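You operate a simulated robot arm through the tools that you are given. There is no shell and no other tool. Be economical: measure what you need, move in short steps, check, and stop when the job is done.

Carry out the task below with a simulated robot arm. There is one attempt and no reset: what you move stays moved.

Task
Box the tied pair and care card that the orange ticket names.
Fine: brown box, white tissue over the toes, card in the pocket, lid shut.

Only the result counts: the job must be done as asked and must still hold three seconds after the hand-in. Knocking over, shifting, dropping, spilling or breaking anything else fails it. Lids that push on must go on centred and level and be pressed home; caps that screw on are set level and turned clockwise until they are tight.

Robot
A 6-joint arm with a two-finger parallel gripper on a trunk, on a base that drives. Base frame: it is fixed to the floor where the robot stands at the start and does not move with it; the origin is under the middle of the robot, x ahead of it, y to its left, z up. Lengths are in m, angles in rad, forces in N, time in s.
With the tool pointing down near the work surface it reaches from about 0.14 to 0.84 m from the robot's upright axis, wherever it stands. Its first joint turns from -2.897 to 2.897 rad. Places, roughly: brown box (33x27x15 cm) [1.1, 0.2, 1]; brown lid [1.2, 0.2, 1.2]; card pocket [0.9, 0.2, 1]; inside of the brown box [1.1, 0.2, 0.9]; white tissue sheet (16x8x3 cm) [0.8, 0.1, 0.9]. Payload 3.91 kg.
The tool frame sits at the grasp point between the pads (the TCP): z along the fingers, y along the line on which they close. The tips reach 0.03 m beyond it. Largest opening 0.11 m; finger width 0.02, thickness 0.01; the body of the gripper, 0.048 by 0.112 m, starts 0.055 m behind the TCP.
Orientation is that of the tool frame in the base frame, as [roll, pitch, yaw] about the fixed x, y, z axes, in that order (R = Rz(yaw) Ry(pitch) Rx(roll)). With the fingers straight down and closing along the base's y, the tool's x points along the base's -x, its y along +y and its z along -z.

Tools
- The arm moves only by the tool step_arm. Its argument "plan" is one flat list of numbers, 6 for each row, row after row: the shift along the base's x, y, z in units of 50 mm (1.0 is 50 mm), then the turn, a rotation vector about the base's x, y, z in units of 6 degrees (1.0 is 6 degrees). In form: [x, y, z, rx, ry, rz, x, y, z, rx, ry, rz, ...]. A call has 1 to 8 rows; each row shifts and turns the commanded pose from where the row before left it. "hand" is the finger opening in m, from 0 to 0.11, set as the call begins (left out, the last holds). A call with a number of a shift or a turn outside -1 to 1 is refused whole. A row lasts 0.2 s, in which the tool goes at most 0.05 m and 0.15 rad; a call with a longer step from one row to the next is refused whole, and so is a gripper value outside its range. A pose out of reach is approached as far as the arm can. The call stops where the force on the tool passes 90 N (or 10 N more than at its start, if that is more) or the arm is blocked; 0.2 s more then pass. The fingers move at their own pace (about 0.108 m/s each) and stop on an object; they squeeze with about 22 N. The grip force told is the motor's: it shows also when the fingers shut on nothing. Time passes only in rows, and 0.2 s behind the last, so rows that do not move let the fingers close. The reply holds the time, the measured pose of the TCP, the force on the tool along the base axes, the opening and the grip force, in the units named above and with some noise, with the torque about the TCP (base axes, N m) and any sound that the robot's microphone picked up.
- Cameras (640 x 400 px; columns grow to the right, rows downward): "scene" is now at [-0.085, -0.018, 1.3184]; the picture's right is [-0.18, -0.98, 0.00], its down [-0.54, 0.10, -0.84] and it looks along [0.83, -0.15, -0.54] (base axes); focal length 254 px, centre (320, 200). "wrist" rides on the gripper at [0.077, 0.007, -0.114] in the tool frame; the picture's right is [-0.09, 1.00, 0.00], its down [-0.80, -0.07, -0.59] and it looks along [-0.59, -0.05, 0.80] (tool axes); focal length 270 px, centre (320, 200). There is no depth. A picture from a camera that has moved, and an enlarged one, comes with that camera's place and axes in the base frame and with its lens.
- get_image(camera): a new picture of that camera. The clock stands still meanwhile.
- raise_lower(by): slides the trunk up (or, below 0, down) by that many m; the arm and the scene camera ride with it, the base frame stays. It gives what a move gives, with no picture.
- base_move(legs): drives the robot by 1 to 6 legs, each [ahead, left, turn to the left] in m, m and rad, along the robot's own axes; the way and the turn of a leg run together, so that a leg with both is an arc; at most 1.5 m and 3.142 rad a leg. The arm and the cameras ride along, it lands a little off, and it stops where it bumps. It gives what a move gives.
- pan_tilt(pan, tilt): turns the head with the scene camera to pan (to the left, within 1.501 rad either way) and tilt (down, from -0.506 to 1.204), counted from straight ahead of the robot. It gives what a move gives.
- close_up(camera, box): a new picture of the part [left, top, right, bottom] of that camera's present view, enlarged. The clock stands still meanwhile.
- hand_in(): hands the job in; it is judged then, once.

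Work in short steps. Places have to be worked out from the pictures, the camera data and where the tool is seen: move nearer, look again, correct. Check each grasp and each placing, and mend what went wrong. You have 120 turns and 90 pictures in all, those below and enlarged ones among them. Open the gripper and draw the arm clear of the work before you hand the job in, unless the task says otherwise; then end with one line.

The tools are called after "Request:" by a JSON object that holds its "op" and its "data". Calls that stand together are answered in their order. step_arm: Moves the arm, as the interface text tells. Its arguments: {"type":"object","properties":{"plan":{"type":"array","items":{"type":"number"}},"hand":{"type":"number"}},"required":["plan"]} The other tools are called the same way: raise_lower (by) slides the trunk up or down; base_move (legs) drives the base; pan_tilt (pan, tilt) turns the head that bears the scene camera; get_image (camera) takes a picture; close_up (camera, box) takes an enlarged picture of a part of a camera's view; hand_in () hands the job in.

At the start:

```text
time: 0.0
tcp_pos: [0.4609, -0.2505, 0.7774]
tool_rot: [-3.141, 0.0, -3.141]
force: [-0.8, 0.1, 0.7]
torque: [-0.03, -0.02, 0.02]
gripper_width: 0.1099
grip_force: 0.0
trunk travel left (down, up): [-0.25, 0.29]
robot x, y, heading: [0.0008, 0.0008, 0.0]
head pan, tilt: [-0.176, 0.576]
```

scene: 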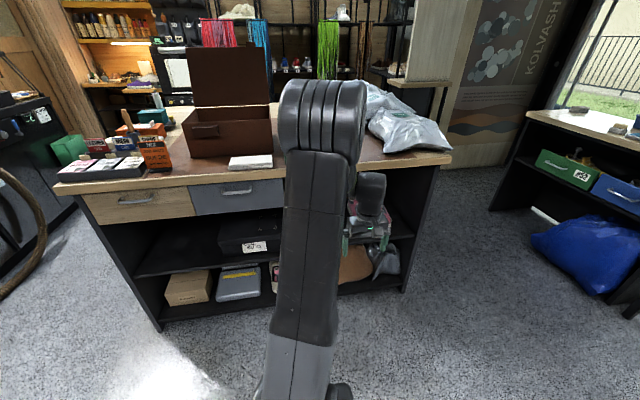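
wrist: 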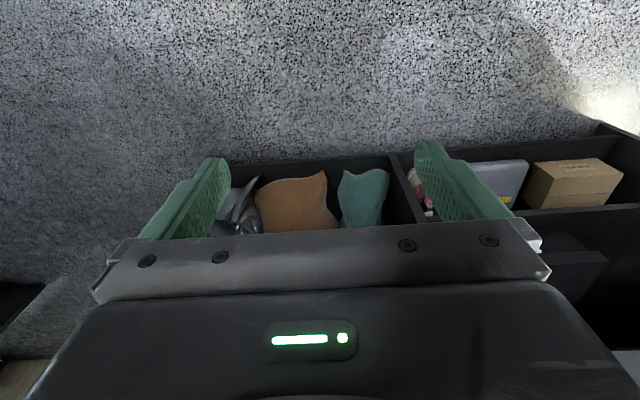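

The workbench with the brown box, cards on the left, and the tissue is ahead. I look closer at the bench.

Request:
{"op": "close_up", "data": {"camera": "scene", "box": [40, 90, 290, 210]}}

Request:
{"op": "pan_tilt", "data": {"pan": 0.5, "tilt": 0.5}}

Request:
{"op": "get_image", "data": {"camera": "scene"}}

```text
2.56 times, centred on (165, 150) of scene
camera zoom: at [-0.085, -0.018, 1.3184], right [-0.18, -0.98, 0.0], down [-0.54, 0.1, -0.84], along [0.83, -0.15, -0.54], focal length 652 px, centre (717, 328)
```

zoom: 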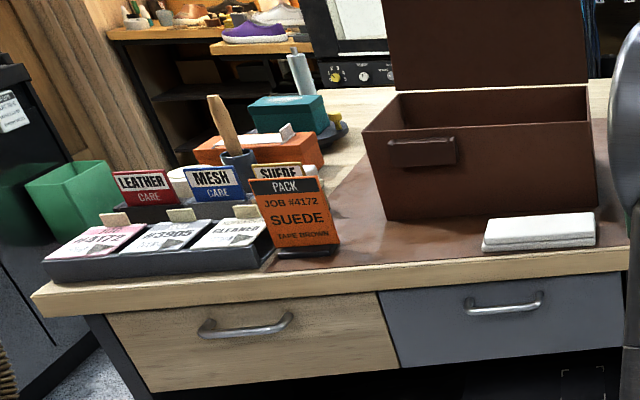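

```text
time: 1.1
tcp_pos: [0.4596, -0.2521, 0.7778]
tool_rot: [3.141, 0.0, -3.142]
force: [0.0, 0.9, -0.1]
torque: [0.01, -0.03, 0.01]
gripper_width: 0.1098
grip_force: 0.0
trunk travel left (down, up): [-0.25, 0.29]
robot x, y, heading: [-0.0007, 0.0014, -0.006]
head pan, tilt: [0.499, 0.499]
```

```text
86 pictures are left
camera scene: at [-0.0928, 0.0411, 1.3253], right [0.48, -0.88, 0.0], down [-0.42, -0.23, -0.88], along [0.77, 0.42, -0.48], focal length 254 px, centre (320, 200)
```

scene: 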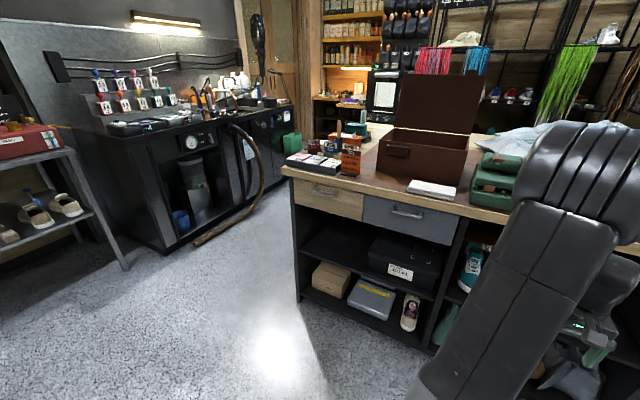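

The ticket says job #4172, suede. I read it closer and look for tied pairs around the room.

Request:
{"op": "close_up", "data": {"camera": "scene", "box": [275, 120, 375, 185]}}

Request:
{"op": "close_up", "data": {"camera": "scene", "box": [0, 100, 160, 260]}}

Request:
{"op": "close_up", "data": {"camera": "scene", "box": [380, 140, 540, 240]}}

Request:
{"op": "pan_tilt", "data": {"pan": -0.9, "tilt": 0.5}}

Request:
{"op": "get_image", "data": {"camera": "scene"}}

Request:
{"op": "pan_tilt", "data": {"pan": 1.45, "tilt": 0.5}}

Request:
{"op": "get_image", "data": {"camera": "scene"}}

```text
6.15 times, centred on (325, 152) of scene
camera zoom: at [-0.0928, 0.0411, 1.3253], right [0.48, -0.88, 0.0], down [-0.42, -0.23, -0.88], along [0.77, 0.42, -0.48], focal length 1566 px, centre (289, 492)
```

zoom: 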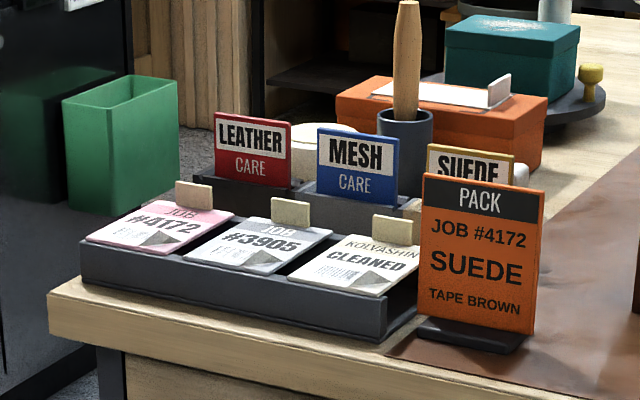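

```text
2.50 times, centred on (80, 180) of scene
camera zoom: at [-0.0928, 0.0411, 1.3253], right [0.48, -0.88, 0.0], down [-0.42, -0.23, -0.88], along [0.77, 0.42, -0.48], focal length 636 px, centre (920, 250)
```

zoom: 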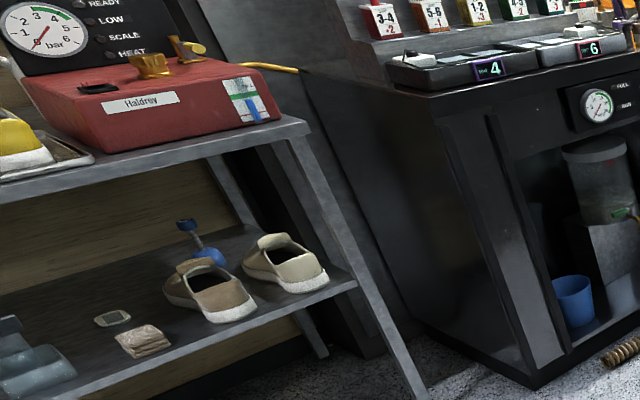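

```text
4.00 times, centred on (460, 190) of scene
camera zoom: at [-0.0928, 0.0411, 1.3253], right [0.48, -0.88, 0.0], down [-0.42, -0.23, -0.88], along [0.77, 0.42, -0.48], focal length 1018 px, centre (-240, 240)
```

zoom: 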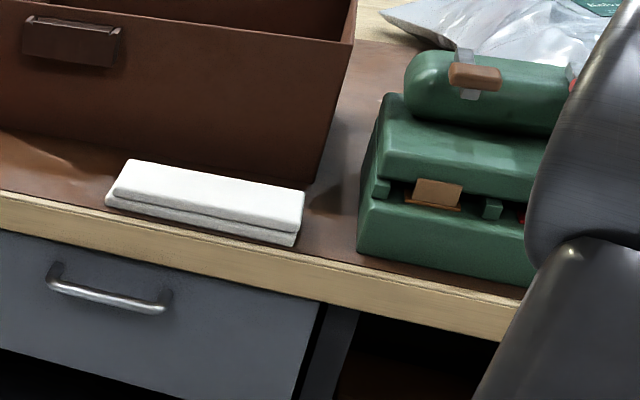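

```text
time: 2.6
tcp_pos: [0.4585, -0.249, 0.7767]
tool_rot: [-3.141, 0.001, -3.141]
force: [-0.1, 0.5, 0.7]
torque: [0.0, -0.03, 0.01]
gripper_width: 0.1101
grip_force: 0.0
trunk travel left (down, up): [-0.25, 0.29]
robot x, y, heading: [-0.0005, -0.0013, 0.003]
head pan, tilt: [-0.901, 0.499]
```

```text
82 pictures are left
camera scene: at [-0.1162, -0.0736, 1.3253], right [-0.78, -0.62, 0.0], down [-0.3, 0.38, -0.88], along [0.55, -0.69, -0.48], focal length 254 px, centre (320, 200)
```

scene: 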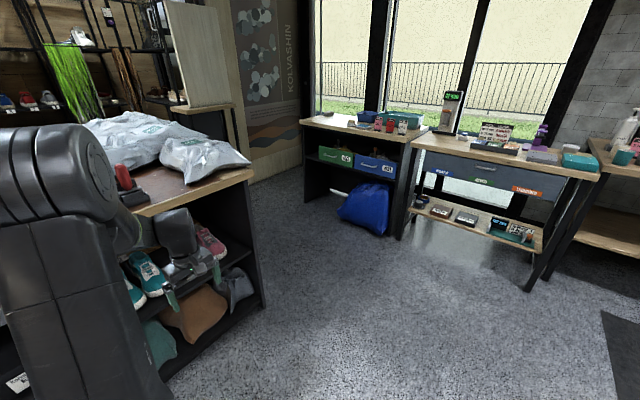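

```text
time: 4.8
tcp_pos: [0.4606, -0.2508, 0.7771]
tool_rot: [-3.141, -0.001, 3.141]
force: [0.6, 0.1, 0.4]
torque: [-0.03, -0.02, -0.01]
gripper_width: 0.11
grip_force: 0.0
trunk travel left (down, up): [-0.25, 0.29]
robot x, y, heading: [0.0016, 0.0026, 0.001]
head pan, tilt: [1.45, 0.499]
```

```text
81 pictures are left
camera scene: at [-0.1618, 0.088, 1.3253], right [0.99, -0.12, 0.0], down [-0.06, -0.48, -0.88], along [0.11, 0.87, -0.48], focal length 254 px, centre (320, 200)
```

scene: 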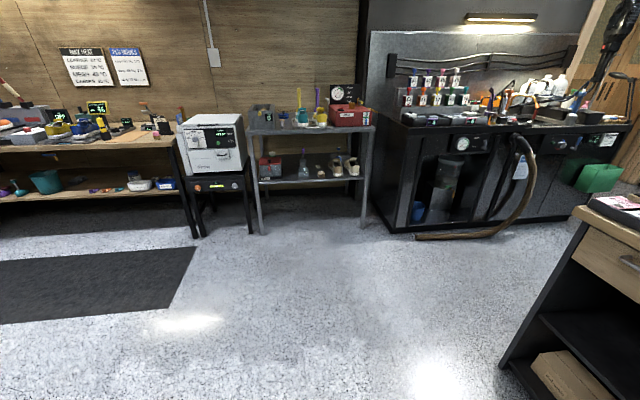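

I back off and turn so the arm does not block the shelf on the right bay, then look at it.

Request:
{"op": "base_move", "data": {"legs": [[-0.25, 0, 0], [0, -0.35, 0], [0, 0, -1.0]]}}

Request:
{"op": "pan_tilt", "data": {"pan": 1.0, "tilt": 0.6}}

Request:
{"op": "get_image", "data": {"camera": "scene"}}

```text
time: 11.0
tcp_pos: [-0.2112, -0.8728, 0.7765]
tool_rot: [-3.141, -0.001, 2.147]
force: [0.1, 0.6, -0.4]
torque: [0.0, -0.01, 0.0]
gripper_width: 0.1101
grip_force: 0.1
trunk travel left (down, up): [-0.25, 0.29]
robot x, y, heading: [-0.2555, -0.3518, -0.995]
head pan, tilt: [1.45, 0.499]
```

```text
time: 11.9
tcp_pos: [-0.211, -0.8733, 0.7764]
tool_rot: [-3.141, -0.002, 2.146]
force: [-0.1, 0.0, 0.1]
torque: [-0.01, -0.03, -0.06]
gripper_width: 0.11
grip_force: 0.0
trunk travel left (down, up): [-0.25, 0.29]
robot x, y, heading: [-0.2531, -0.3487, -0.995]
head pan, tilt: [1.0, 0.6]
```

```text
80 pictures are left
camera scene: at [-0.2587, -0.2101, 1.3163], right [0.01, -1.0, 0.0], down [-0.56, 0.0, -0.83], along [0.83, 0.0, -0.56], focal length 254 px, centre (320, 200)
```

scene: 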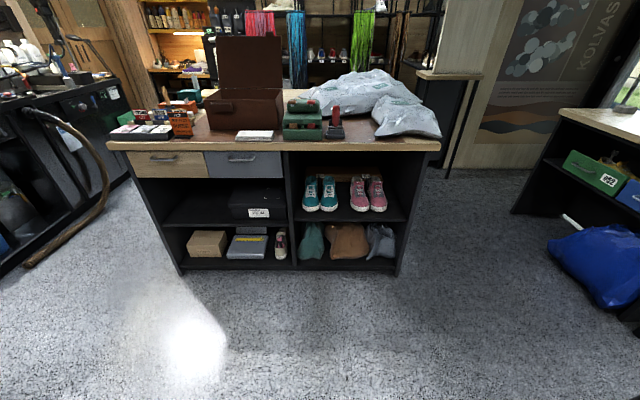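

Two tied pairs stand on the mid shelf (teal and pink). I zoom in on them and on the bench left.

Request:
{"op": "close_up", "data": {"camera": "scene", "box": [285, 145, 415, 226]}}

Request:
{"op": "close_up", "data": {"camera": "scene", "box": [100, 85, 220, 160]}}

Request:
{"op": "close_up", "data": {"camera": "scene", "box": [170, 175, 300, 270]}}

```text
4.92 times, centred on (350, 186) of scene
camera zoom: at [-0.2587, -0.2101, 1.3163], right [0.01, -1.0, 0.0], down [-0.56, 0.0, -0.83], along [0.83, 0.0, -0.56], focal length 1253 px, centre (172, 271)
```

zoom: 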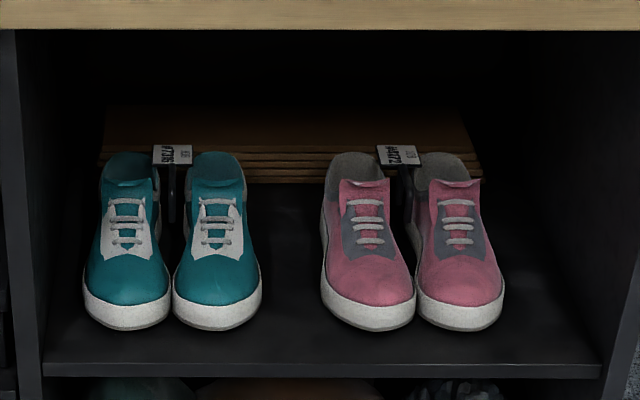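

```text
5.33 times, centred on (160, 122) of scene
camera zoom: at [-0.2587, -0.2101, 1.3163], right [0.01, -1.0, 0.0], down [-0.56, 0.0, -0.83], along [0.83, 0.0, -0.56], focal length 1357 px, centre (1173, 613)
```

zoom: 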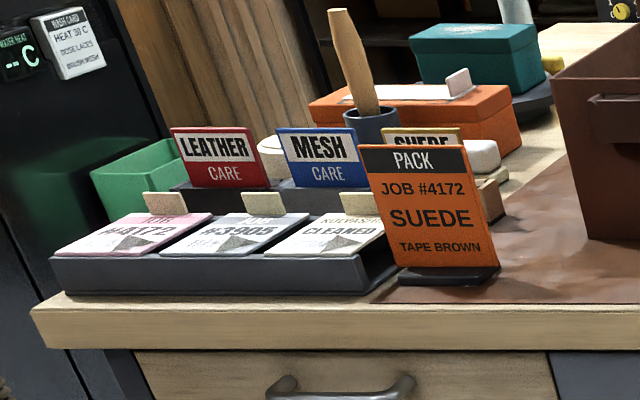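

```text
4.21 times, centred on (235, 222) of scene
camera zoom: at [-0.2587, -0.2101, 1.3163], right [0.01, -1.0, 0.0], down [-0.56, 0.0, -0.83], along [0.83, 0.0, -0.56], focal length 1072 px, centre (678, 105)
```

zoom: 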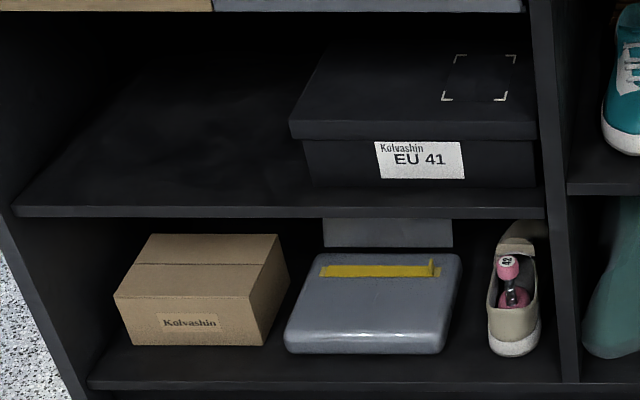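

Request:
{"op": "close_up", "data": {"camera": "scene", "box": [312, 170, 332, 182]}}

Request:
{"op": "close_up", "data": {"camera": "scene", "box": [357, 170, 377, 182]}}

```text
16.00 times, centred on (322, 176) of scene
camera zoom: at [-0.2587, -0.2101, 1.3163], right [0.01, -1.0, 0.0], down [-0.56, 0.0, -0.83], along [0.83, 0.0, -0.56], focal length 4072 px, centre (288, 584)
```

zoom: 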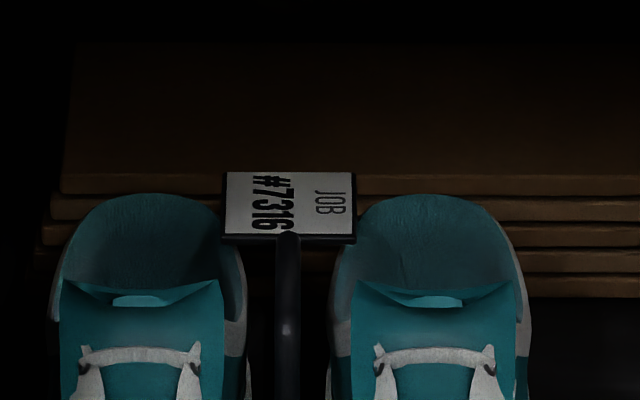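

```text
16.00 times, centred on (367, 176) of scene
camera zoom: at [-0.2587, -0.2101, 1.3163], right [0.01, -1.0, 0.0], down [-0.56, 0.0, -0.83], along [0.83, 0.0, -0.56], focal length 4072 px, centre (-432, 584)
```

zoom: 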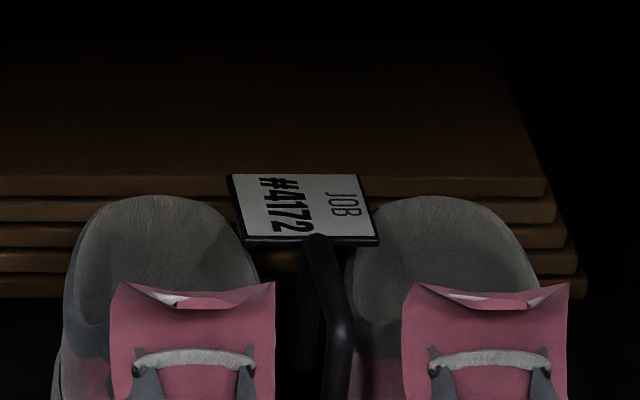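

The pink pair is #4172 with a tag on a post. I lower the trunk for a second viewpoint to triangulate heights.

Request:
{"op": "raise_lower", "data": {"by": -0.25}}

Request:
{"op": "get_image", "data": {"camera": "scene"}}

Request:
{"op": "close_up", "data": {"camera": "scene", "box": [285, 85, 415, 166]}}

```text
time: 14.5
tcp_pos: [-0.2126, -0.8722, 0.5278]
tool_rot: [3.141, 0.0, 2.147]
force: [-0.5, 0.9, 0.3]
torque: [0.0, -0.01, -0.01]
gripper_width: 0.1102
grip_force: 0.2
trunk travel left (down, up): [0.0, 0.54]
robot x, y, heading: [-0.251, -0.3524, -0.993]
head pan, tilt: [1.0, 0.6]
```

```text
74 pictures are left
camera scene: at [-0.2587, -0.2101, 1.0663], right [0.01, -1.0, 0.0], down [-0.56, 0.0, -0.83], along [0.83, 0.0, -0.56], focal length 254 px, centre (320, 200)
```

scene: 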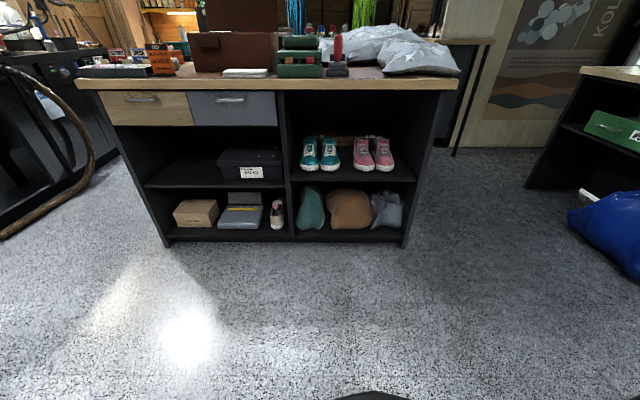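

```text
4.92 times, centred on (350, 126) of scene
camera zoom: at [-0.2587, -0.2101, 1.0663], right [0.01, -1.0, 0.0], down [-0.56, 0.0, -0.83], along [0.83, 0.0, -0.56], focal length 1253 px, centre (172, 567)
```

zoom: 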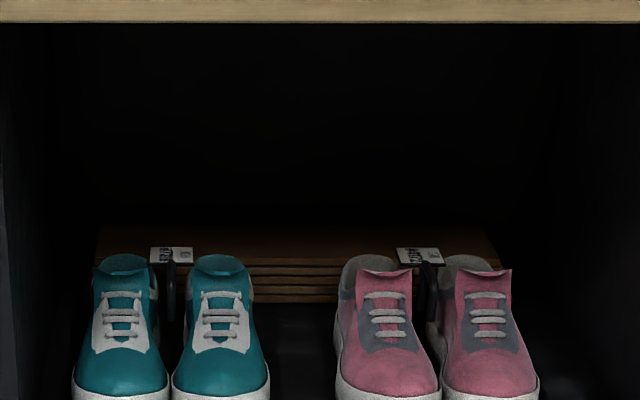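

Tag estimated at about (1.10, -0.485, 0.56), shelf about z 0.46, bench underside z 0.867, front x 0.776. I turn back and drive square in front of the bay, keeping clear.

Request:
{"op": "base_move", "data": {"legs": [[0, 0, 0.995]]}}

Request:
{"op": "step_arm", "data": {"plan": [0, 1, 0, 0, -1, 0, 0, 1, 0, 0, -1, 0, 0, 1, 0, 0, -1, 0, 0, 1, 0, 0, -1, 0, 0, 1, 0, 0, -1, 0, 0, 0, 0, 0, -1, 0, 0, 0, 0, 0, -1, 0]}}

Request:
{"op": "get_image", "data": {"camera": "wrist"}}

```text
time: 17.4
tcp_pos: [0.2099, -0.5983, 0.528]
tool_rot: [3.141, 0.0, -3.137]
force: [0.1, 0.2, 0.4]
torque: [-0.01, 0.0, -0.02]
gripper_width: 0.1101
grip_force: 0.0
trunk travel left (down, up): [0.0, 0.54]
robot x, y, heading: [-0.2517, -0.3487, 0.002]
head pan, tilt: [1.0, 0.6]
```

```text
time: 19.0
tcp_pos: [0.2096, -0.357, 0.5286]
tool_rot: [-3.131, 0.517, -3.139]
force: [1.0, -0.5, 0.1]
torque: [0.01, -0.03, 0.0]
gripper_width: 0.11
grip_force: 0.2
out of reach, approached as far as the arm can: row 5, 6, 7
trunk travel left (down, up): [0.0, 0.54]
robot x, y, heading: [-0.2547, -0.3485, 0.003]
head pan, tilt: [1.0, 0.6]
```

```text
72 pictures are left
camera wrist: at [0.0862, -0.35, 0.5908], right [0.08, 1.0, 0.03], down [0.4, -0.06, 0.91], along [0.91, -0.06, -0.41], focal length 270 px, centre (320, 200)
```

wrist: 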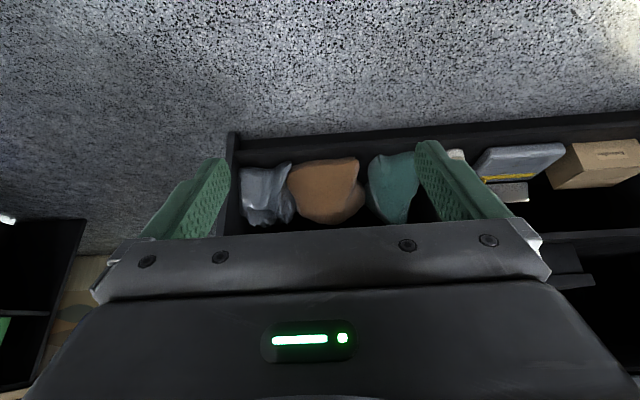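

Pitch was limited by the retracted pose; I extend forward a bit and continue pitching.

Request:
{"op": "step_arm", "data": {"plan": [1, 0, 0, 0, 0, 0, 1, 0, 0, 0, 0, 0, 1, 0, 0, 0, 0, 0, 1, 0, 0, 0, 0, 0, 1, 0, 0, 0, 0, 0]}}

```text
time: 20.2
tcp_pos: [0.4613, -0.3581, 0.531]
tool_rot: [-3.13, 0.517, -3.137]
force: [-0.6, -0.4, 1.4]
torque: [0.0, 0.06, -0.02]
gripper_width: 0.1101
grip_force: 0.0
trunk travel left (down, up): [0.0, 0.54]
robot x, y, heading: [-0.252, -0.3523, 0.005]
head pan, tilt: [1.0, 0.6]
```

Request:
{"op": "step_arm", "data": {"plan": [0, 0, 0, 0, -1, 0, 0, 0, 0, 0, -1, 0, 0, 0, 0, 0, -1, 0]}}

Request:
{"op": "base_move", "data": {"legs": [[0, -0.13, 0]]}}

Request:
{"op": "get_image", "data": {"camera": "wrist"}}

```text
time: 21.0
tcp_pos: [0.4613, -0.3585, 0.5297]
tool_rot: [-3.132, 0.725, -3.138]
force: [0.5, -0.9, -0.8]
torque: [-0.03, 0.0, 0.01]
gripper_width: 0.1097
grip_force: 0.0
out of reach, approached as far as the arm can: row 3
trunk travel left (down, up): [0.0, 0.54]
robot x, y, heading: [-0.2536, -0.3496, 0.003]
head pan, tilt: [1.0, 0.6]
```

```text
time: 22.3
tcp_pos: [0.4609, -0.4874, 0.5284]
tool_rot: [-3.129, 0.726, -3.14]
force: [-0.4, 0.0, 0.1]
torque: [0.0, -0.03, 0.02]
gripper_width: 0.1099
grip_force: 0.1
trunk travel left (down, up): [0.0, 0.54]
robot x, y, heading: [-0.2535, -0.4793, 0.007]
head pan, tilt: [1.0, 0.6]
```

```text
71 pictures are left
camera wrist: at [0.3276, -0.4803, 0.564], right [0.07, 1.0, 0.05], down [0.2, -0.06, 0.98], along [0.98, -0.06, -0.21], focal length 270 px, centre (320, 200)
```

wrist: 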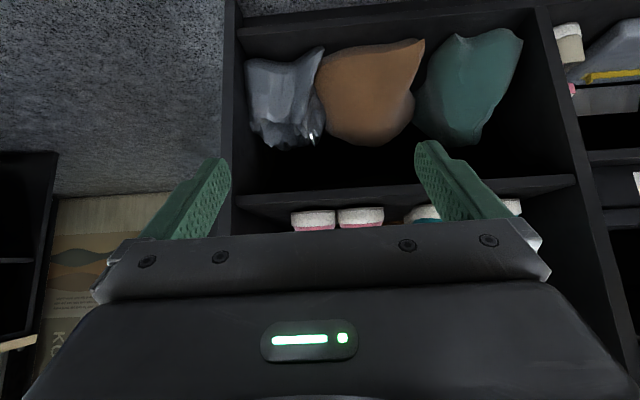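

The view is upside down with the gripper on top. I raise the tool 0.1 and drive nearer to see the pair and tag from above.

Request:
{"op": "step_arm", "data": {"plan": [0, 0, 1, 0, 0, 0, 0, 0, 1, 0, 0, 0]}}

Request:
{"op": "base_move", "data": {"legs": [[0.3, 0, -0.007]]}}

Request:
{"op": "get_image", "data": {"camera": "wrist"}}

Request:
{"op": "pan_tilt", "data": {"pan": 0.0, "tilt": 0.6}}

Request:
{"op": "get_image", "data": {"camera": "scene"}}

```text
time: 22.9
tcp_pos: [0.4598, -0.4871, 0.6282]
tool_rot: [-3.131, 0.722, -3.138]
force: [0.7, -0.1, -0.5]
torque: [-0.01, -0.04, -0.02]
gripper_width: 0.1099
grip_force: 0.1
trunk travel left (down, up): [0.0, 0.54]
robot x, y, heading: [-0.2479, -0.4825, 0.008]
head pan, tilt: [1.0, 0.6]
```

```text
time: 24.9
tcp_pos: [0.7597, -0.4925, 0.63]
tool_rot: [-3.133, 0.726, 3.14]
force: [0.0, 1.2, 0.2]
torque: [-0.03, 0.01, 0.01]
gripper_width: 0.1106
grip_force: 0.2
trunk travel left (down, up): [0.0, 0.54]
robot x, y, heading: [0.0442, -0.4802, -0.004]
head pan, tilt: [1.0, 0.6]
```

```text
70 pictures are left
camera wrist: at [0.6258, -0.4834, 0.6643], right [0.08, 1.0, 0.05], down [0.2, -0.06, 0.98], along [0.98, -0.06, -0.21], focal length 270 px, centre (320, 200)
```

wrist: 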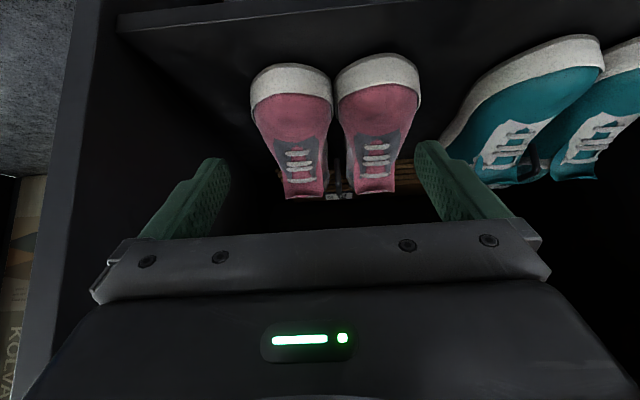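

```text
time: 26.2
tcp_pos: [0.7595, -0.4912, 0.6276]
tool_rot: [-3.131, 0.725, 3.139]
force: [-0.6, -0.5, 0.0]
torque: [-0.01, 0.0, -0.02]
gripper_width: 0.1102
grip_force: 0.0
trunk travel left (down, up): [0.0, 0.54]
robot x, y, heading: [0.0448, -0.4773, -0.0]
head pan, tilt: [0.0, 0.6]
```

```text
69 pictures are left
camera scene: at [-0.0375, -0.4823, 1.0662], right [0.0, -1.0, 0.0], down [-0.56, 0.0, -0.83], along [0.83, 0.0, -0.56], focal length 254 px, centre (320, 200)
```

scene: 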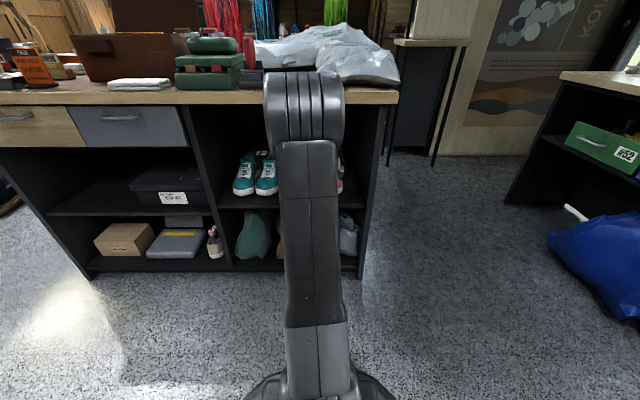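

Request:
{"op": "close_up", "data": {"camera": "wrist", "box": [270, 130, 410, 217]}}

```text
4.57 times, centred on (340, 174) of wrist
camera zoom: at [0.6258, -0.4834, 0.6643], right [0.08, 1.0, 0.05], down [0.2, -0.06, 0.98], along [0.98, -0.06, -0.21], focal length 1236 px, centre (229, 321)
```

zoom: 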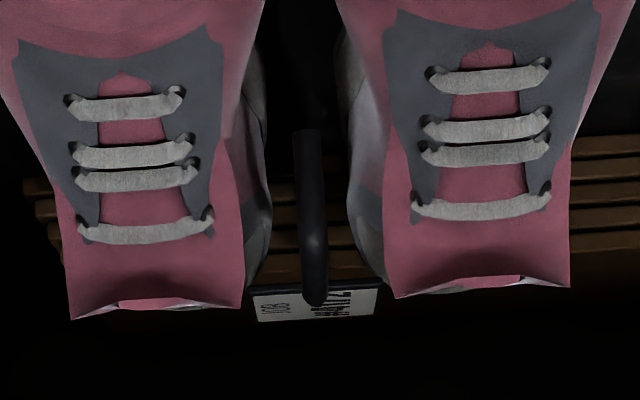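

The post stands about (1.08, -0.478), top near z 0.56. I extend the arm into the bay, staying above the shoes, to see reach and measure again.

Request:
{"op": "step_arm", "data": {"plan": [1, 0, 0, 0, 0, 0, 1, 0, 0.3, 0, -0.5, 0, 1, 0.1, 0.3, 0, -0.5, 0]}}

Request:
{"op": "get_image", "data": {"camera": "wrist"}}

Request:
{"op": "get_image", "data": {"camera": "scene"}}

```text
refused: row 2 steps farther than a row can; nothing moved
```

```text
67 pictures are left
camera wrist: at [0.6258, -0.4834, 0.6643], right [0.08, 1.0, 0.05], down [0.2, -0.06, 0.98], along [0.98, -0.06, -0.21], focal length 270 px, centre (320, 200)
```

wrist: 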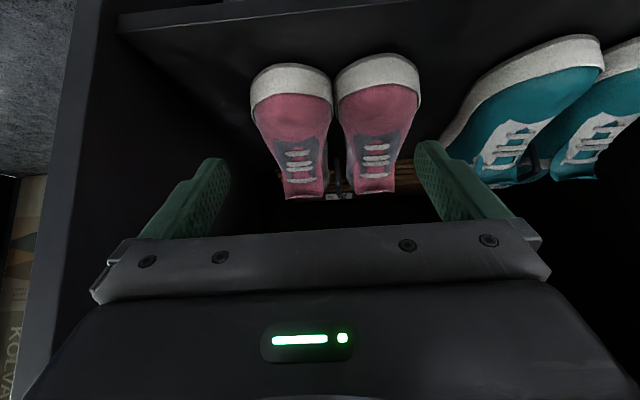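

```text
66 pictures are left
camera scene: at [-0.0375, -0.4823, 1.0662], right [0.0, -1.0, 0.0], down [-0.56, 0.0, -0.83], along [0.83, 0.0, -0.56], focal length 254 px, centre (320, 200)
```

scene: 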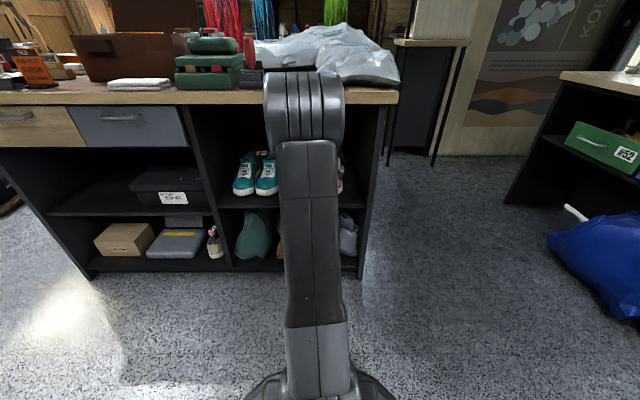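

Rows must be at most 0.05 m in total; I retry with smaller rows.

Request:
{"op": "step_arm", "data": {"plan": [0.9, 0, 0, 0, 0, 0, 0.9, 0, 0.2, 0, -0.5, 0, 0.9, 0.1, 0.2, 0, -0.5, 0]}}

Request:
{"op": "get_image", "data": {"camera": "wrist"}}

Request:
{"op": "get_image", "data": {"camera": "scene"}}

```text
time: 27.0
tcp_pos: [0.8955, -0.4871, 0.6489]
tool_rot: [-3.131, 0.83, 3.141]
force: [-0.1, -0.3, 0.7]
torque: [0.02, -0.01, -0.01]
gripper_width: 0.1097
grip_force: 0.2
trunk travel left (down, up): [0.0, 0.54]
robot x, y, heading: [0.046, -0.4796, -0.0]
head pan, tilt: [0.0, 0.6]
```

```text
65 pictures are left
camera wrist: at [0.7585, -0.4777, 0.6705], right [0.07, 1.0, 0.06], down [0.1, -0.06, 0.99], along [0.99, -0.06, -0.1], focal length 270 px, centre (320, 200)
```

wrist: 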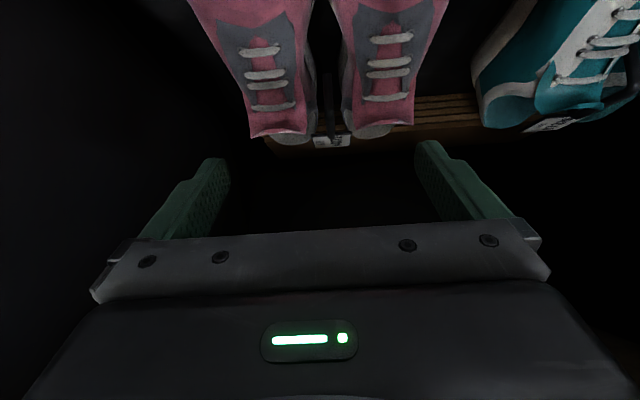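

```text
64 pictures are left
camera scene: at [-0.0377, -0.4824, 1.0662], right [0.0, -1.0, 0.0], down [-0.56, 0.0, -0.83], along [0.83, 0.0, -0.56], focal length 254 px, centre (320, 200)
```

scene: 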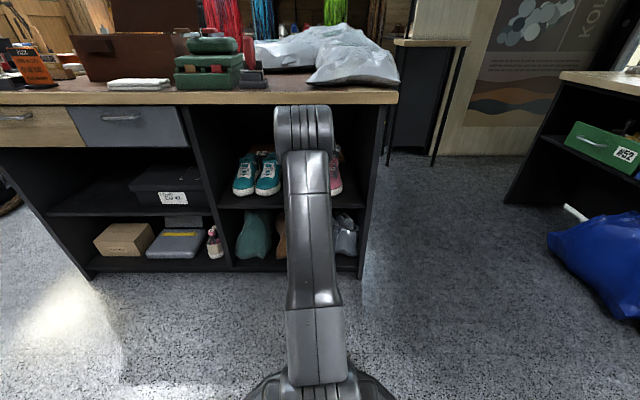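

Request:
{"op": "close_up", "data": {"camera": "wrist", "box": [260, 65, 400, 152]}}

```text
4.57 times, centred on (330, 108) of wrist
camera zoom: at [0.7585, -0.4777, 0.6705], right [0.07, 1.0, 0.06], down [0.1, -0.06, 0.99], along [0.99, -0.06, -0.1], focal length 1236 px, centre (274, 618)
```

zoom: 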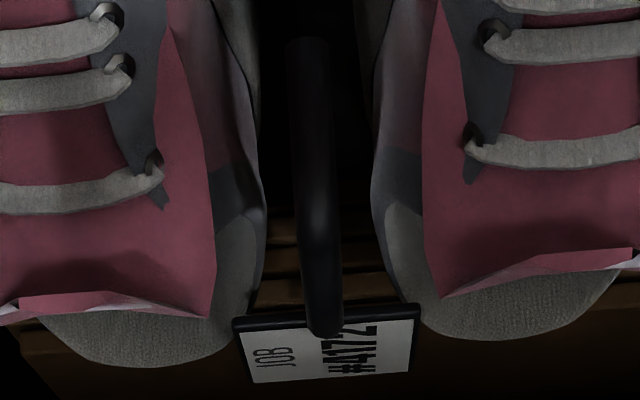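

Refined: post top (1.07, -0.479, 0.565), about 11 mm thick, with a 55 mm gap between tongues. I narrow the fingers to 26 mm and pre-position ahead of it.

Request:
{"op": "step_arm", "data": {"plan": [0.8, 0.16, -0.2, 0, 0, 0, 0.8, 0, -0.2, 0, 0, 0, 0.5, 0, -0.3, 0, 0, 0], "hand": 0.026}}

Request:
{"op": "get_image", "data": {"camera": "wrist"}}

```text
time: 27.8
tcp_pos: [0.9994, -0.4788, 0.6145]
tool_rot: [-3.131, 0.832, 3.141]
force: [-0.2, 0.1, -0.2]
torque: [0.0, 0.03, 0.0]
gripper_width: 0.026
grip_force: 0.0
trunk travel left (down, up): [0.0, 0.54]
robot x, y, heading: [0.0479, -0.4805, -0.001]
head pan, tilt: [0.0, 0.6]
```

```text
62 pictures are left
camera wrist: at [0.8634, -0.4703, 0.6352], right [0.07, 1.0, 0.06], down [0.1, -0.06, 0.99], along [0.99, -0.06, -0.1], focal length 270 px, centre (320, 200)
```

wrist: 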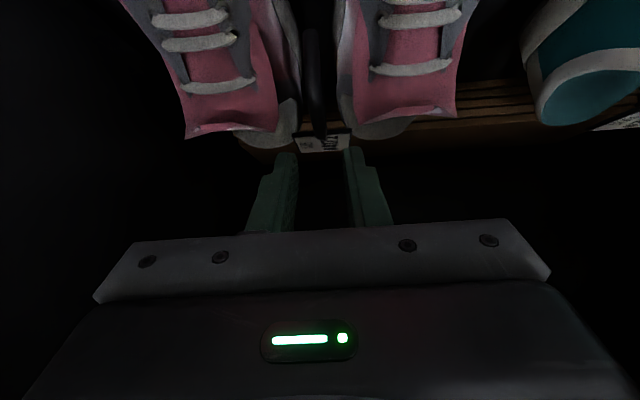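

Fingers are lined up with the post. I advance diagonally so the tips straddle it.

Request:
{"op": "step_arm", "data": {"plan": [0.57, 0, -0.46, 0, 0, 0, 0.57, 0, -0.46, 0, 0, 0]}}

Request:
{"op": "close_up", "data": {"camera": "wrist", "box": [220, 40, 420, 165]}}

```text
time: 28.4
tcp_pos: [1.0405, -0.4803, 0.5738]
tool_rot: [-3.131, 0.844, 3.139]
force: [-7.3, -0.1, 20.7]
torque: [0.39, -0.17, 0.13]
gripper_width: 0.026
grip_force: 0.1
out of reach, approached as far as the arm can: row 2
trunk travel left (down, up): [0.0, 0.54]
robot x, y, heading: [0.0493, -0.4825, 0.001]
head pan, tilt: [0.0, 0.6]
```

```text
3.20 times, centred on (320, 102) of wrist
camera zoom: at [0.9032, -0.4711, 0.5935], right [0.07, 1.0, 0.06], down [0.09, -0.06, 0.99], along [0.99, -0.06, -0.09], focal length 865 px, centre (320, 512)
```

zoom: 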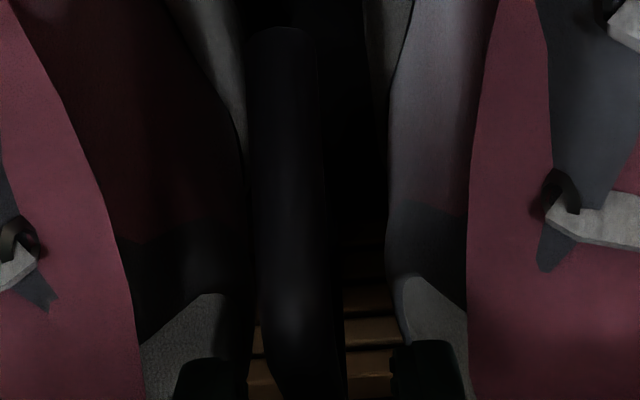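

There is 20 N contact and the arm is at its reach limit. I back off a little and look at the whole view.

Request:
{"op": "step_arm", "data": {"plan": [-0.4, 0, 0.5, 0, 0, 0]}}

Request:
{"op": "get_image", "data": {"camera": "wrist"}}

Request:
{"op": "get_image", "data": {"camera": "scene"}}

```text
time: 28.8
tcp_pos: [1.0197, -0.4802, 0.5866]
tool_rot: [-3.131, 0.824, 3.14]
force: [-0.7, -0.2, -0.4]
torque: [0.01, -0.04, 0.02]
gripper_width: 0.0259
grip_force: 0.1
trunk travel left (down, up): [0.0, 0.54]
robot x, y, heading: [0.0483, -0.483, -0.009]
head pan, tilt: [0.0, 0.6]
```

```text
60 pictures are left
camera wrist: at [0.8839, -0.4709, 0.6085], right [0.07, 1.0, 0.06], down [0.11, -0.06, 0.99], along [0.99, -0.06, -0.11], focal length 270 px, centre (320, 200)
```

wrist: 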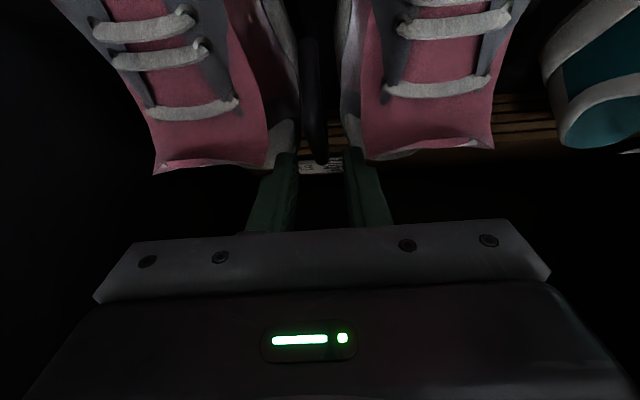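

```text
59 pictures are left
camera scene: at [-0.0371, -0.4824, 1.0659], right [0.0, -1.0, 0.0], down [-0.57, 0.0, -0.82], along [0.82, 0.0, -0.57], focal length 254 px, centre (320, 200)
```

scene: 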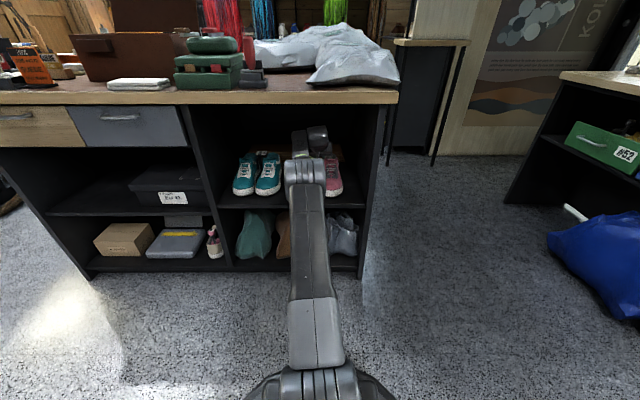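

Comparing views, the rod is a leaning arch: from about (1.015, 0.517) up-back to (1.07, 0.56), with the tag plate behind; the contact was the plate. I aim lower and nearer, at (1.045, -0.479, 0.54).

Request:
{"op": "step_arm", "data": {"plan": [-0.06, 0.02, -0.24, 0, 0, 0, 0.2, 0, -0.35, 0, 0, 0]}}

Request:
{"op": "close_up", "data": {"camera": "wrist", "box": [220, 50, 420, 175]}}

```text
time: 29.4
tcp_pos: [1.0265, -0.4783, 0.5752]
tool_rot: [-3.132, 0.849, 3.139]
force: [5.2, 0.5, 39.6]
torque: [-0.01, 0.03, 0.26]
gripper_width: 0.026
grip_force: 0.0
trunk travel left (down, up): [0.0, 0.54]
robot x, y, heading: [0.0471, -0.4854, -0.004]
head pan, tilt: [0.0, 0.6]
```

```text
3.20 times, centred on (320, 112) of wrist
camera zoom: at [0.8901, -0.4696, 0.5928], right [0.07, 1.0, 0.06], down [0.08, -0.06, 0.99], along [0.99, -0.06, -0.08], focal length 865 px, centre (320, 480)
```

zoom: 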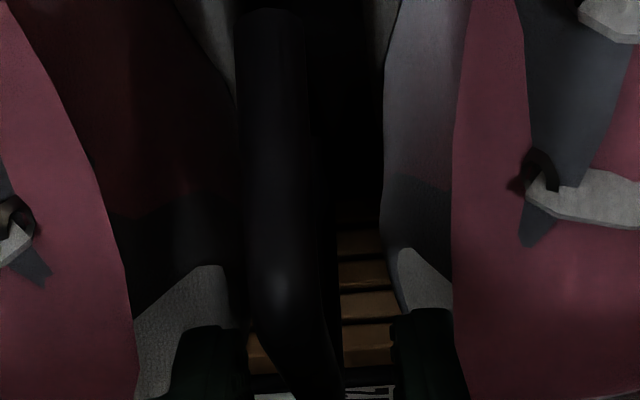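

The right finger's outer side is over the tongue edge: I am ~3 mm too far left. I back out, narrow to 20 mm, shift to y ≈ -0.481 and retry.

Request:
{"op": "step_arm", "data": {"plan": [-0.1, 0, 0.5, 0, 0, 0, 0, -0.06, 0, 0, 0, 0], "hand": 0.02}}

Request:
{"op": "step_arm", "data": {"plan": [0.05, 0, -0.3, 0, 0, 0, 0.05, 0, -0.3, 0, 0, 0]}}

Request:
{"op": "get_image", "data": {"camera": "wrist"}}

```text
time: 30.0
tcp_pos: [1.0219, -0.4814, 0.5819]
tool_rot: [-3.129, 0.825, 3.136]
force: [-0.1, -0.1, -0.1]
torque: [0.0, 0.01, 0.02]
gripper_width: 0.0198
grip_force: 0.2
trunk travel left (down, up): [0.0, 0.54]
robot x, y, heading: [0.0455, -0.478, -0.005]
head pan, tilt: [0.0, 0.6]
```

```text
time: 30.6
tcp_pos: [1.026, -0.4816, 0.5678]
tool_rot: [-3.131, 0.849, 3.139]
force: [5.2, 1.4, 33.8]
torque: [0.68, 0.62, -0.21]
gripper_width: 0.0195
grip_force: 0.1
trunk travel left (down, up): [0.0, 0.54]
robot x, y, heading: [0.0443, -0.4787, -0.004]
head pan, tilt: [0.0, 0.6]
```

```text
57 pictures are left
camera wrist: at [0.8904, -0.4724, 0.5867], right [0.07, 1.0, 0.06], down [0.08, -0.06, 0.99], along [0.99, -0.06, -0.09], focal length 270 px, centre (320, 200)
```

wrist: 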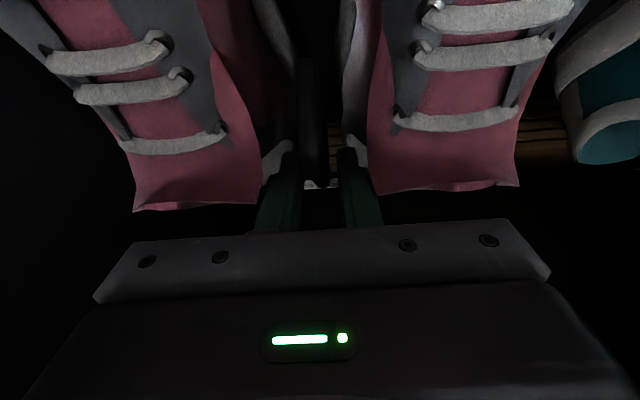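

The wide finger roots meet the tongue tops (z≈0.578, x≈1.0). A steeper tool will clear them: I lift out, drive 8 cm nearer and steepen the tool.

Request:
{"op": "step_arm", "data": {"plan": [-0.3, 0, 0.8, 0, 0, 0, -0.8, 0, 0.5, 0, 0, 0, -0.9, 0, 0.3, 0, 0, 0]}}

Request:
{"op": "base_move", "data": {"legs": [[0.1, 0, 0]]}}

Request:
{"op": "step_arm", "data": {"plan": [0, 0, 0, 0, 1, 0, 0, 0, 0, 0, 1, 0, 0, 0, 0, 0, 1, 0]}}

Request:
{"op": "get_image", "data": {"camera": "wrist"}}

Request:
{"op": "get_image", "data": {"camera": "scene"}}

```text
time: 31.4
tcp_pos: [0.9262, -0.4815, 0.635]
tool_rot: [-3.13, 0.828, 3.141]
force: [0.4, -1.1, -0.7]
torque: [0.02, 0.01, -0.01]
gripper_width: 0.0201
grip_force: 0.0
trunk travel left (down, up): [0.0, 0.54]
robot x, y, heading: [0.0477, -0.4813, -0.005]
head pan, tilt: [0.0, 0.6]
```

```text
time: 32.5
tcp_pos: [1.0269, -0.4821, 0.6364]
tool_rot: [-3.13, 0.83, 3.14]
force: [-0.5, -0.2, 0.5]
torque: [-0.01, 0.0, 0.01]
gripper_width: 0.0202
grip_force: 0.1
trunk travel left (down, up): [0.0, 0.54]
robot x, y, heading: [0.1468, -0.4768, -0.004]
head pan, tilt: [0.0, 0.6]
```

```text
time: 33.3
tcp_pos: [1.0266, -0.481, 0.6365]
tool_rot: [-3.128, 0.516, 3.139]
force: [-0.6, -0.4, -0.1]
torque: [0.0, -0.02, 0.01]
gripper_width: 0.0197
grip_force: 0.1
trunk travel left (down, up): [0.0, 0.54]
robot x, y, heading: [0.1503, -0.4802, -0.003]
head pan, tilt: [0.0, 0.6]
```

```text
56 pictures are left
camera wrist: at [0.9039, -0.4727, 0.699], right [0.08, 1.0, 0.03], down [0.4, -0.06, 0.91], along [0.91, -0.06, -0.41], focal length 270 px, centre (320, 200)
```

wrist: 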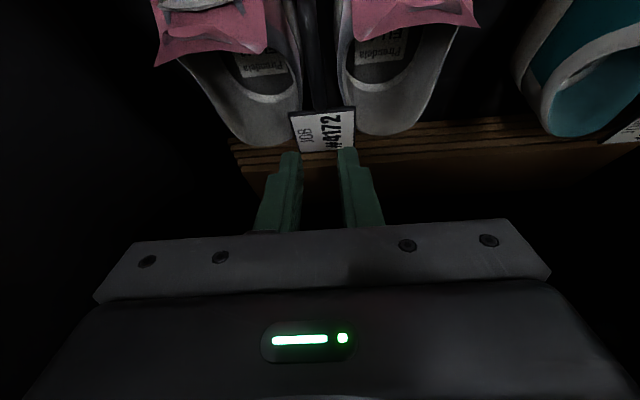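

```text
55 pictures are left
camera scene: at [0.0624, -0.4827, 1.0662], right [0.0, -1.0, 0.0], down [-0.56, 0.0, -0.83], along [0.83, 0.0, -0.56], focal length 254 px, centre (320, 200)
```

scene: 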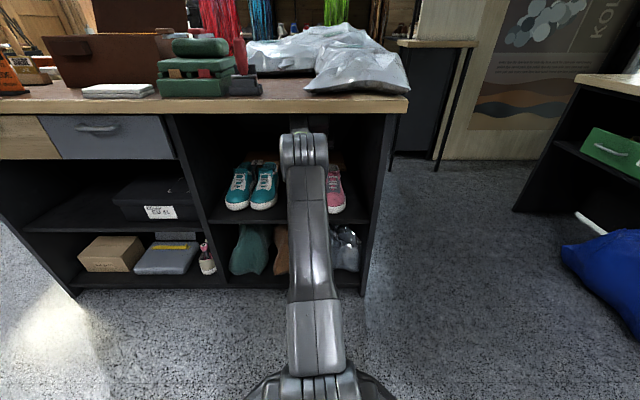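

Request:
{"op": "close_up", "data": {"camera": "wrist", "box": [230, 0, 430, 165]}}

```text
2.42 times, centred on (330, 82) of wrist
camera zoom: at [0.9039, -0.4727, 0.699], right [0.08, 1.0, 0.03], down [0.4, -0.06, 0.91], along [0.91, -0.06, -0.41], focal length 655 px, centre (296, 485)
```

zoom: 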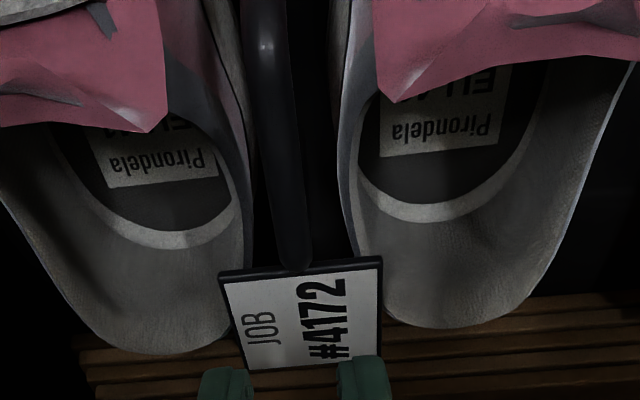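

Now clear: plate at x 1.05–1.10, z 0.565; rod runs from it forward-down between shoes around (1.03, -0.4825, 0.557); tongues end at x≈0.99. I descend to TCP (1.019, -0.4825, 0.574).

Request:
{"op": "step_arm", "data": {"plan": [-0.08, -0.03, -0.6, 0, 0, 0, -0.07, 0, -0.65, 0, 0, 0]}}

Request:
{"op": "get_image", "data": {"camera": "wrist"}}

```text
time: 33.9
tcp_pos: [1.0196, -0.4814, 0.5737]
tool_rot: [-3.132, 0.516, 3.14]
force: [0.5, 1.0, 3.0]
torque: [0.01, -0.05, 0.08]
gripper_width: 0.0191
grip_force: 0.0
trunk travel left (down, up): [0.0, 0.54]
robot x, y, heading: [0.1443, -0.481, -0.001]
head pan, tilt: [0.0, 0.6]
```

```text
53 pictures are left
camera wrist: at [0.8963, -0.4734, 0.6366], right [0.08, 1.0, 0.03], down [0.4, -0.06, 0.91], along [0.91, -0.06, -0.41], focal length 270 px, centre (320, 200)
```

wrist: 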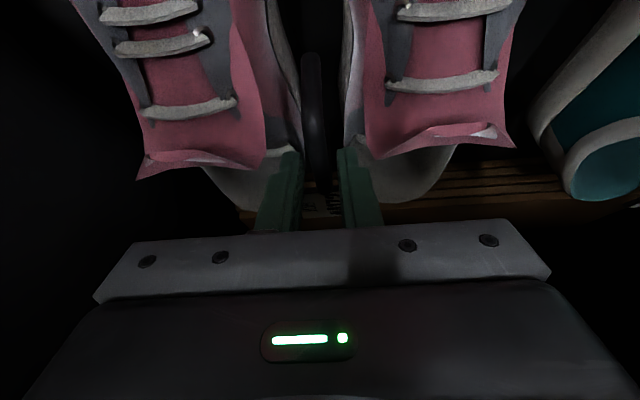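

The rod is between the fingers with almost no force. I go 5 mm deeper along the tool and close.

Request:
{"op": "step_arm", "data": {"plan": [0.04, 0, -0.1, 0, 0, 0]}}

Request:
{"op": "step_arm", "data": {"plan": [0, 0, 0, 0, 0, 0, 0, 0, 0, 0, 0, 0], "hand": 0.0}}

Request:
{"op": "step_arm", "data": {"plan": [0, 0, 0.2, 0, 0, 0, 0, 0, 0.2, 0, 0, 0]}}

Request:
{"op": "get_image", "data": {"camera": "wrist"}}

```text
time: 34.3
tcp_pos: [1.0214, -0.4818, 0.5701]
tool_rot: [-3.129, 0.517, -3.141]
force: [-2.8, 4.5, 8.6]
torque: [-0.05, 0.02, 0.0]
gripper_width: 0.0179
grip_force: 0.1
trunk travel left (down, up): [0.0, 0.54]
robot x, y, heading: [0.1465, -0.4829, -0.004]
head pan, tilt: [0.0, 0.6]
```

```text
time: 34.9
tcp_pos: [1.0208, -0.4832, 0.5697]
tool_rot: [-3.13, 0.516, 3.14]
force: [0.1, 0.4, 4.1]
torque: [-0.03, -0.12, 0.5]
gripper_width: 0.0099
grip_force: 21.8
trunk travel left (down, up): [0.0, 0.54]
robot x, y, heading: [0.1484, -0.4795, -0.002]
head pan, tilt: [0.0, 0.6]
```

```text
time: 35.5
tcp_pos: [1.0221, -0.4825, 0.5897]
tool_rot: [-3.128, 0.517, -3.141]
force: [-1.0, 0.5, -0.2]
torque: [-0.02, -0.07, -0.01]
gripper_width: 0.0118
grip_force: 0.1
trunk travel left (down, up): [0.0, 0.54]
robot x, y, heading: [0.1475, -0.4807, 0.005]
head pan, tilt: [0.0, 0.6]
```

```text
52 pictures are left
camera wrist: at [0.8988, -0.4743, 0.6516], right [0.08, 1.0, 0.03], down [0.4, -0.06, 0.91], along [0.91, -0.06, -0.41], focal length 270 px, centre (320, 200)
```

wrist: 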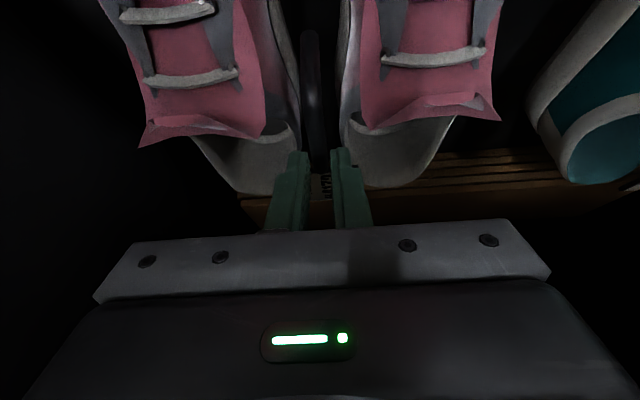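

The fingers slipped off. I zoom in to see where the rod lies relative to the tips.

Request:
{"op": "close_up", "data": {"camera": "wrist", "box": [240, 20, 400, 235]}}

Request:
{"op": "step_arm", "data": {"plan": [-0.3, 0, 0.7, 0, 0, 0, -0.3, 0, 0.7, 0, 0, 0], "hand": 0.11}}

Request:
{"op": "close_up", "data": {"camera": "wrist", "box": [230, 0, 430, 165]}}

```text
1.86 times, centred on (320, 128) of wrist
camera zoom: at [0.8988, -0.4743, 0.6516], right [0.08, 1.0, 0.03], down [0.4, -0.06, 0.91], along [0.91, -0.06, -0.41], focal length 503 px, centre (320, 335)
```

zoom: 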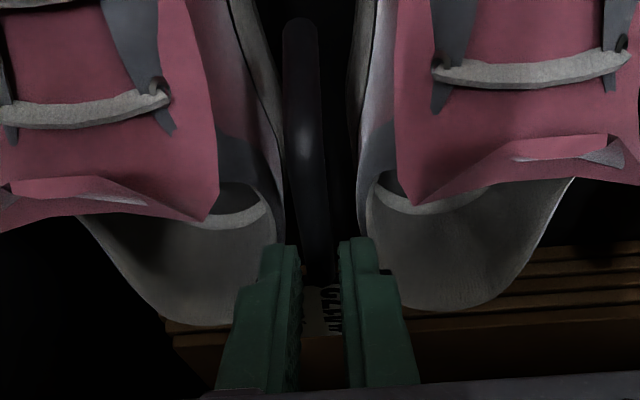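

```text
time: 36.1
tcp_pos: [0.9923, -0.4822, 0.6445]
tool_rot: [-3.133, 0.496, 3.139]
force: [-0.6, 0.3, 0.1]
torque: [0.0, 0.01, -0.02]
gripper_width: 0.1102
grip_force: 0.2
trunk travel left (down, up): [0.0, 0.54]
robot x, y, heading: [0.1489, -0.4822, -0.002]
head pan, tilt: [0.0, 0.6]
```

```text
2.42 times, centred on (330, 82) of wrist
camera zoom: at [0.8704, -0.4736, 0.7089], right [0.08, 1.0, 0.03], down [0.42, -0.07, 0.9], along [0.9, -0.06, -0.43], focal length 655 px, centre (296, 485)
```

zoom: 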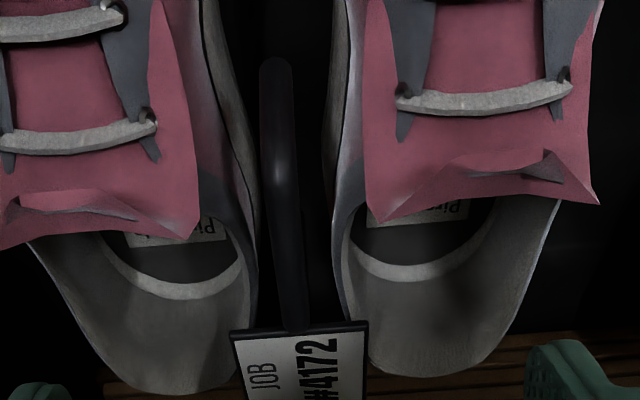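

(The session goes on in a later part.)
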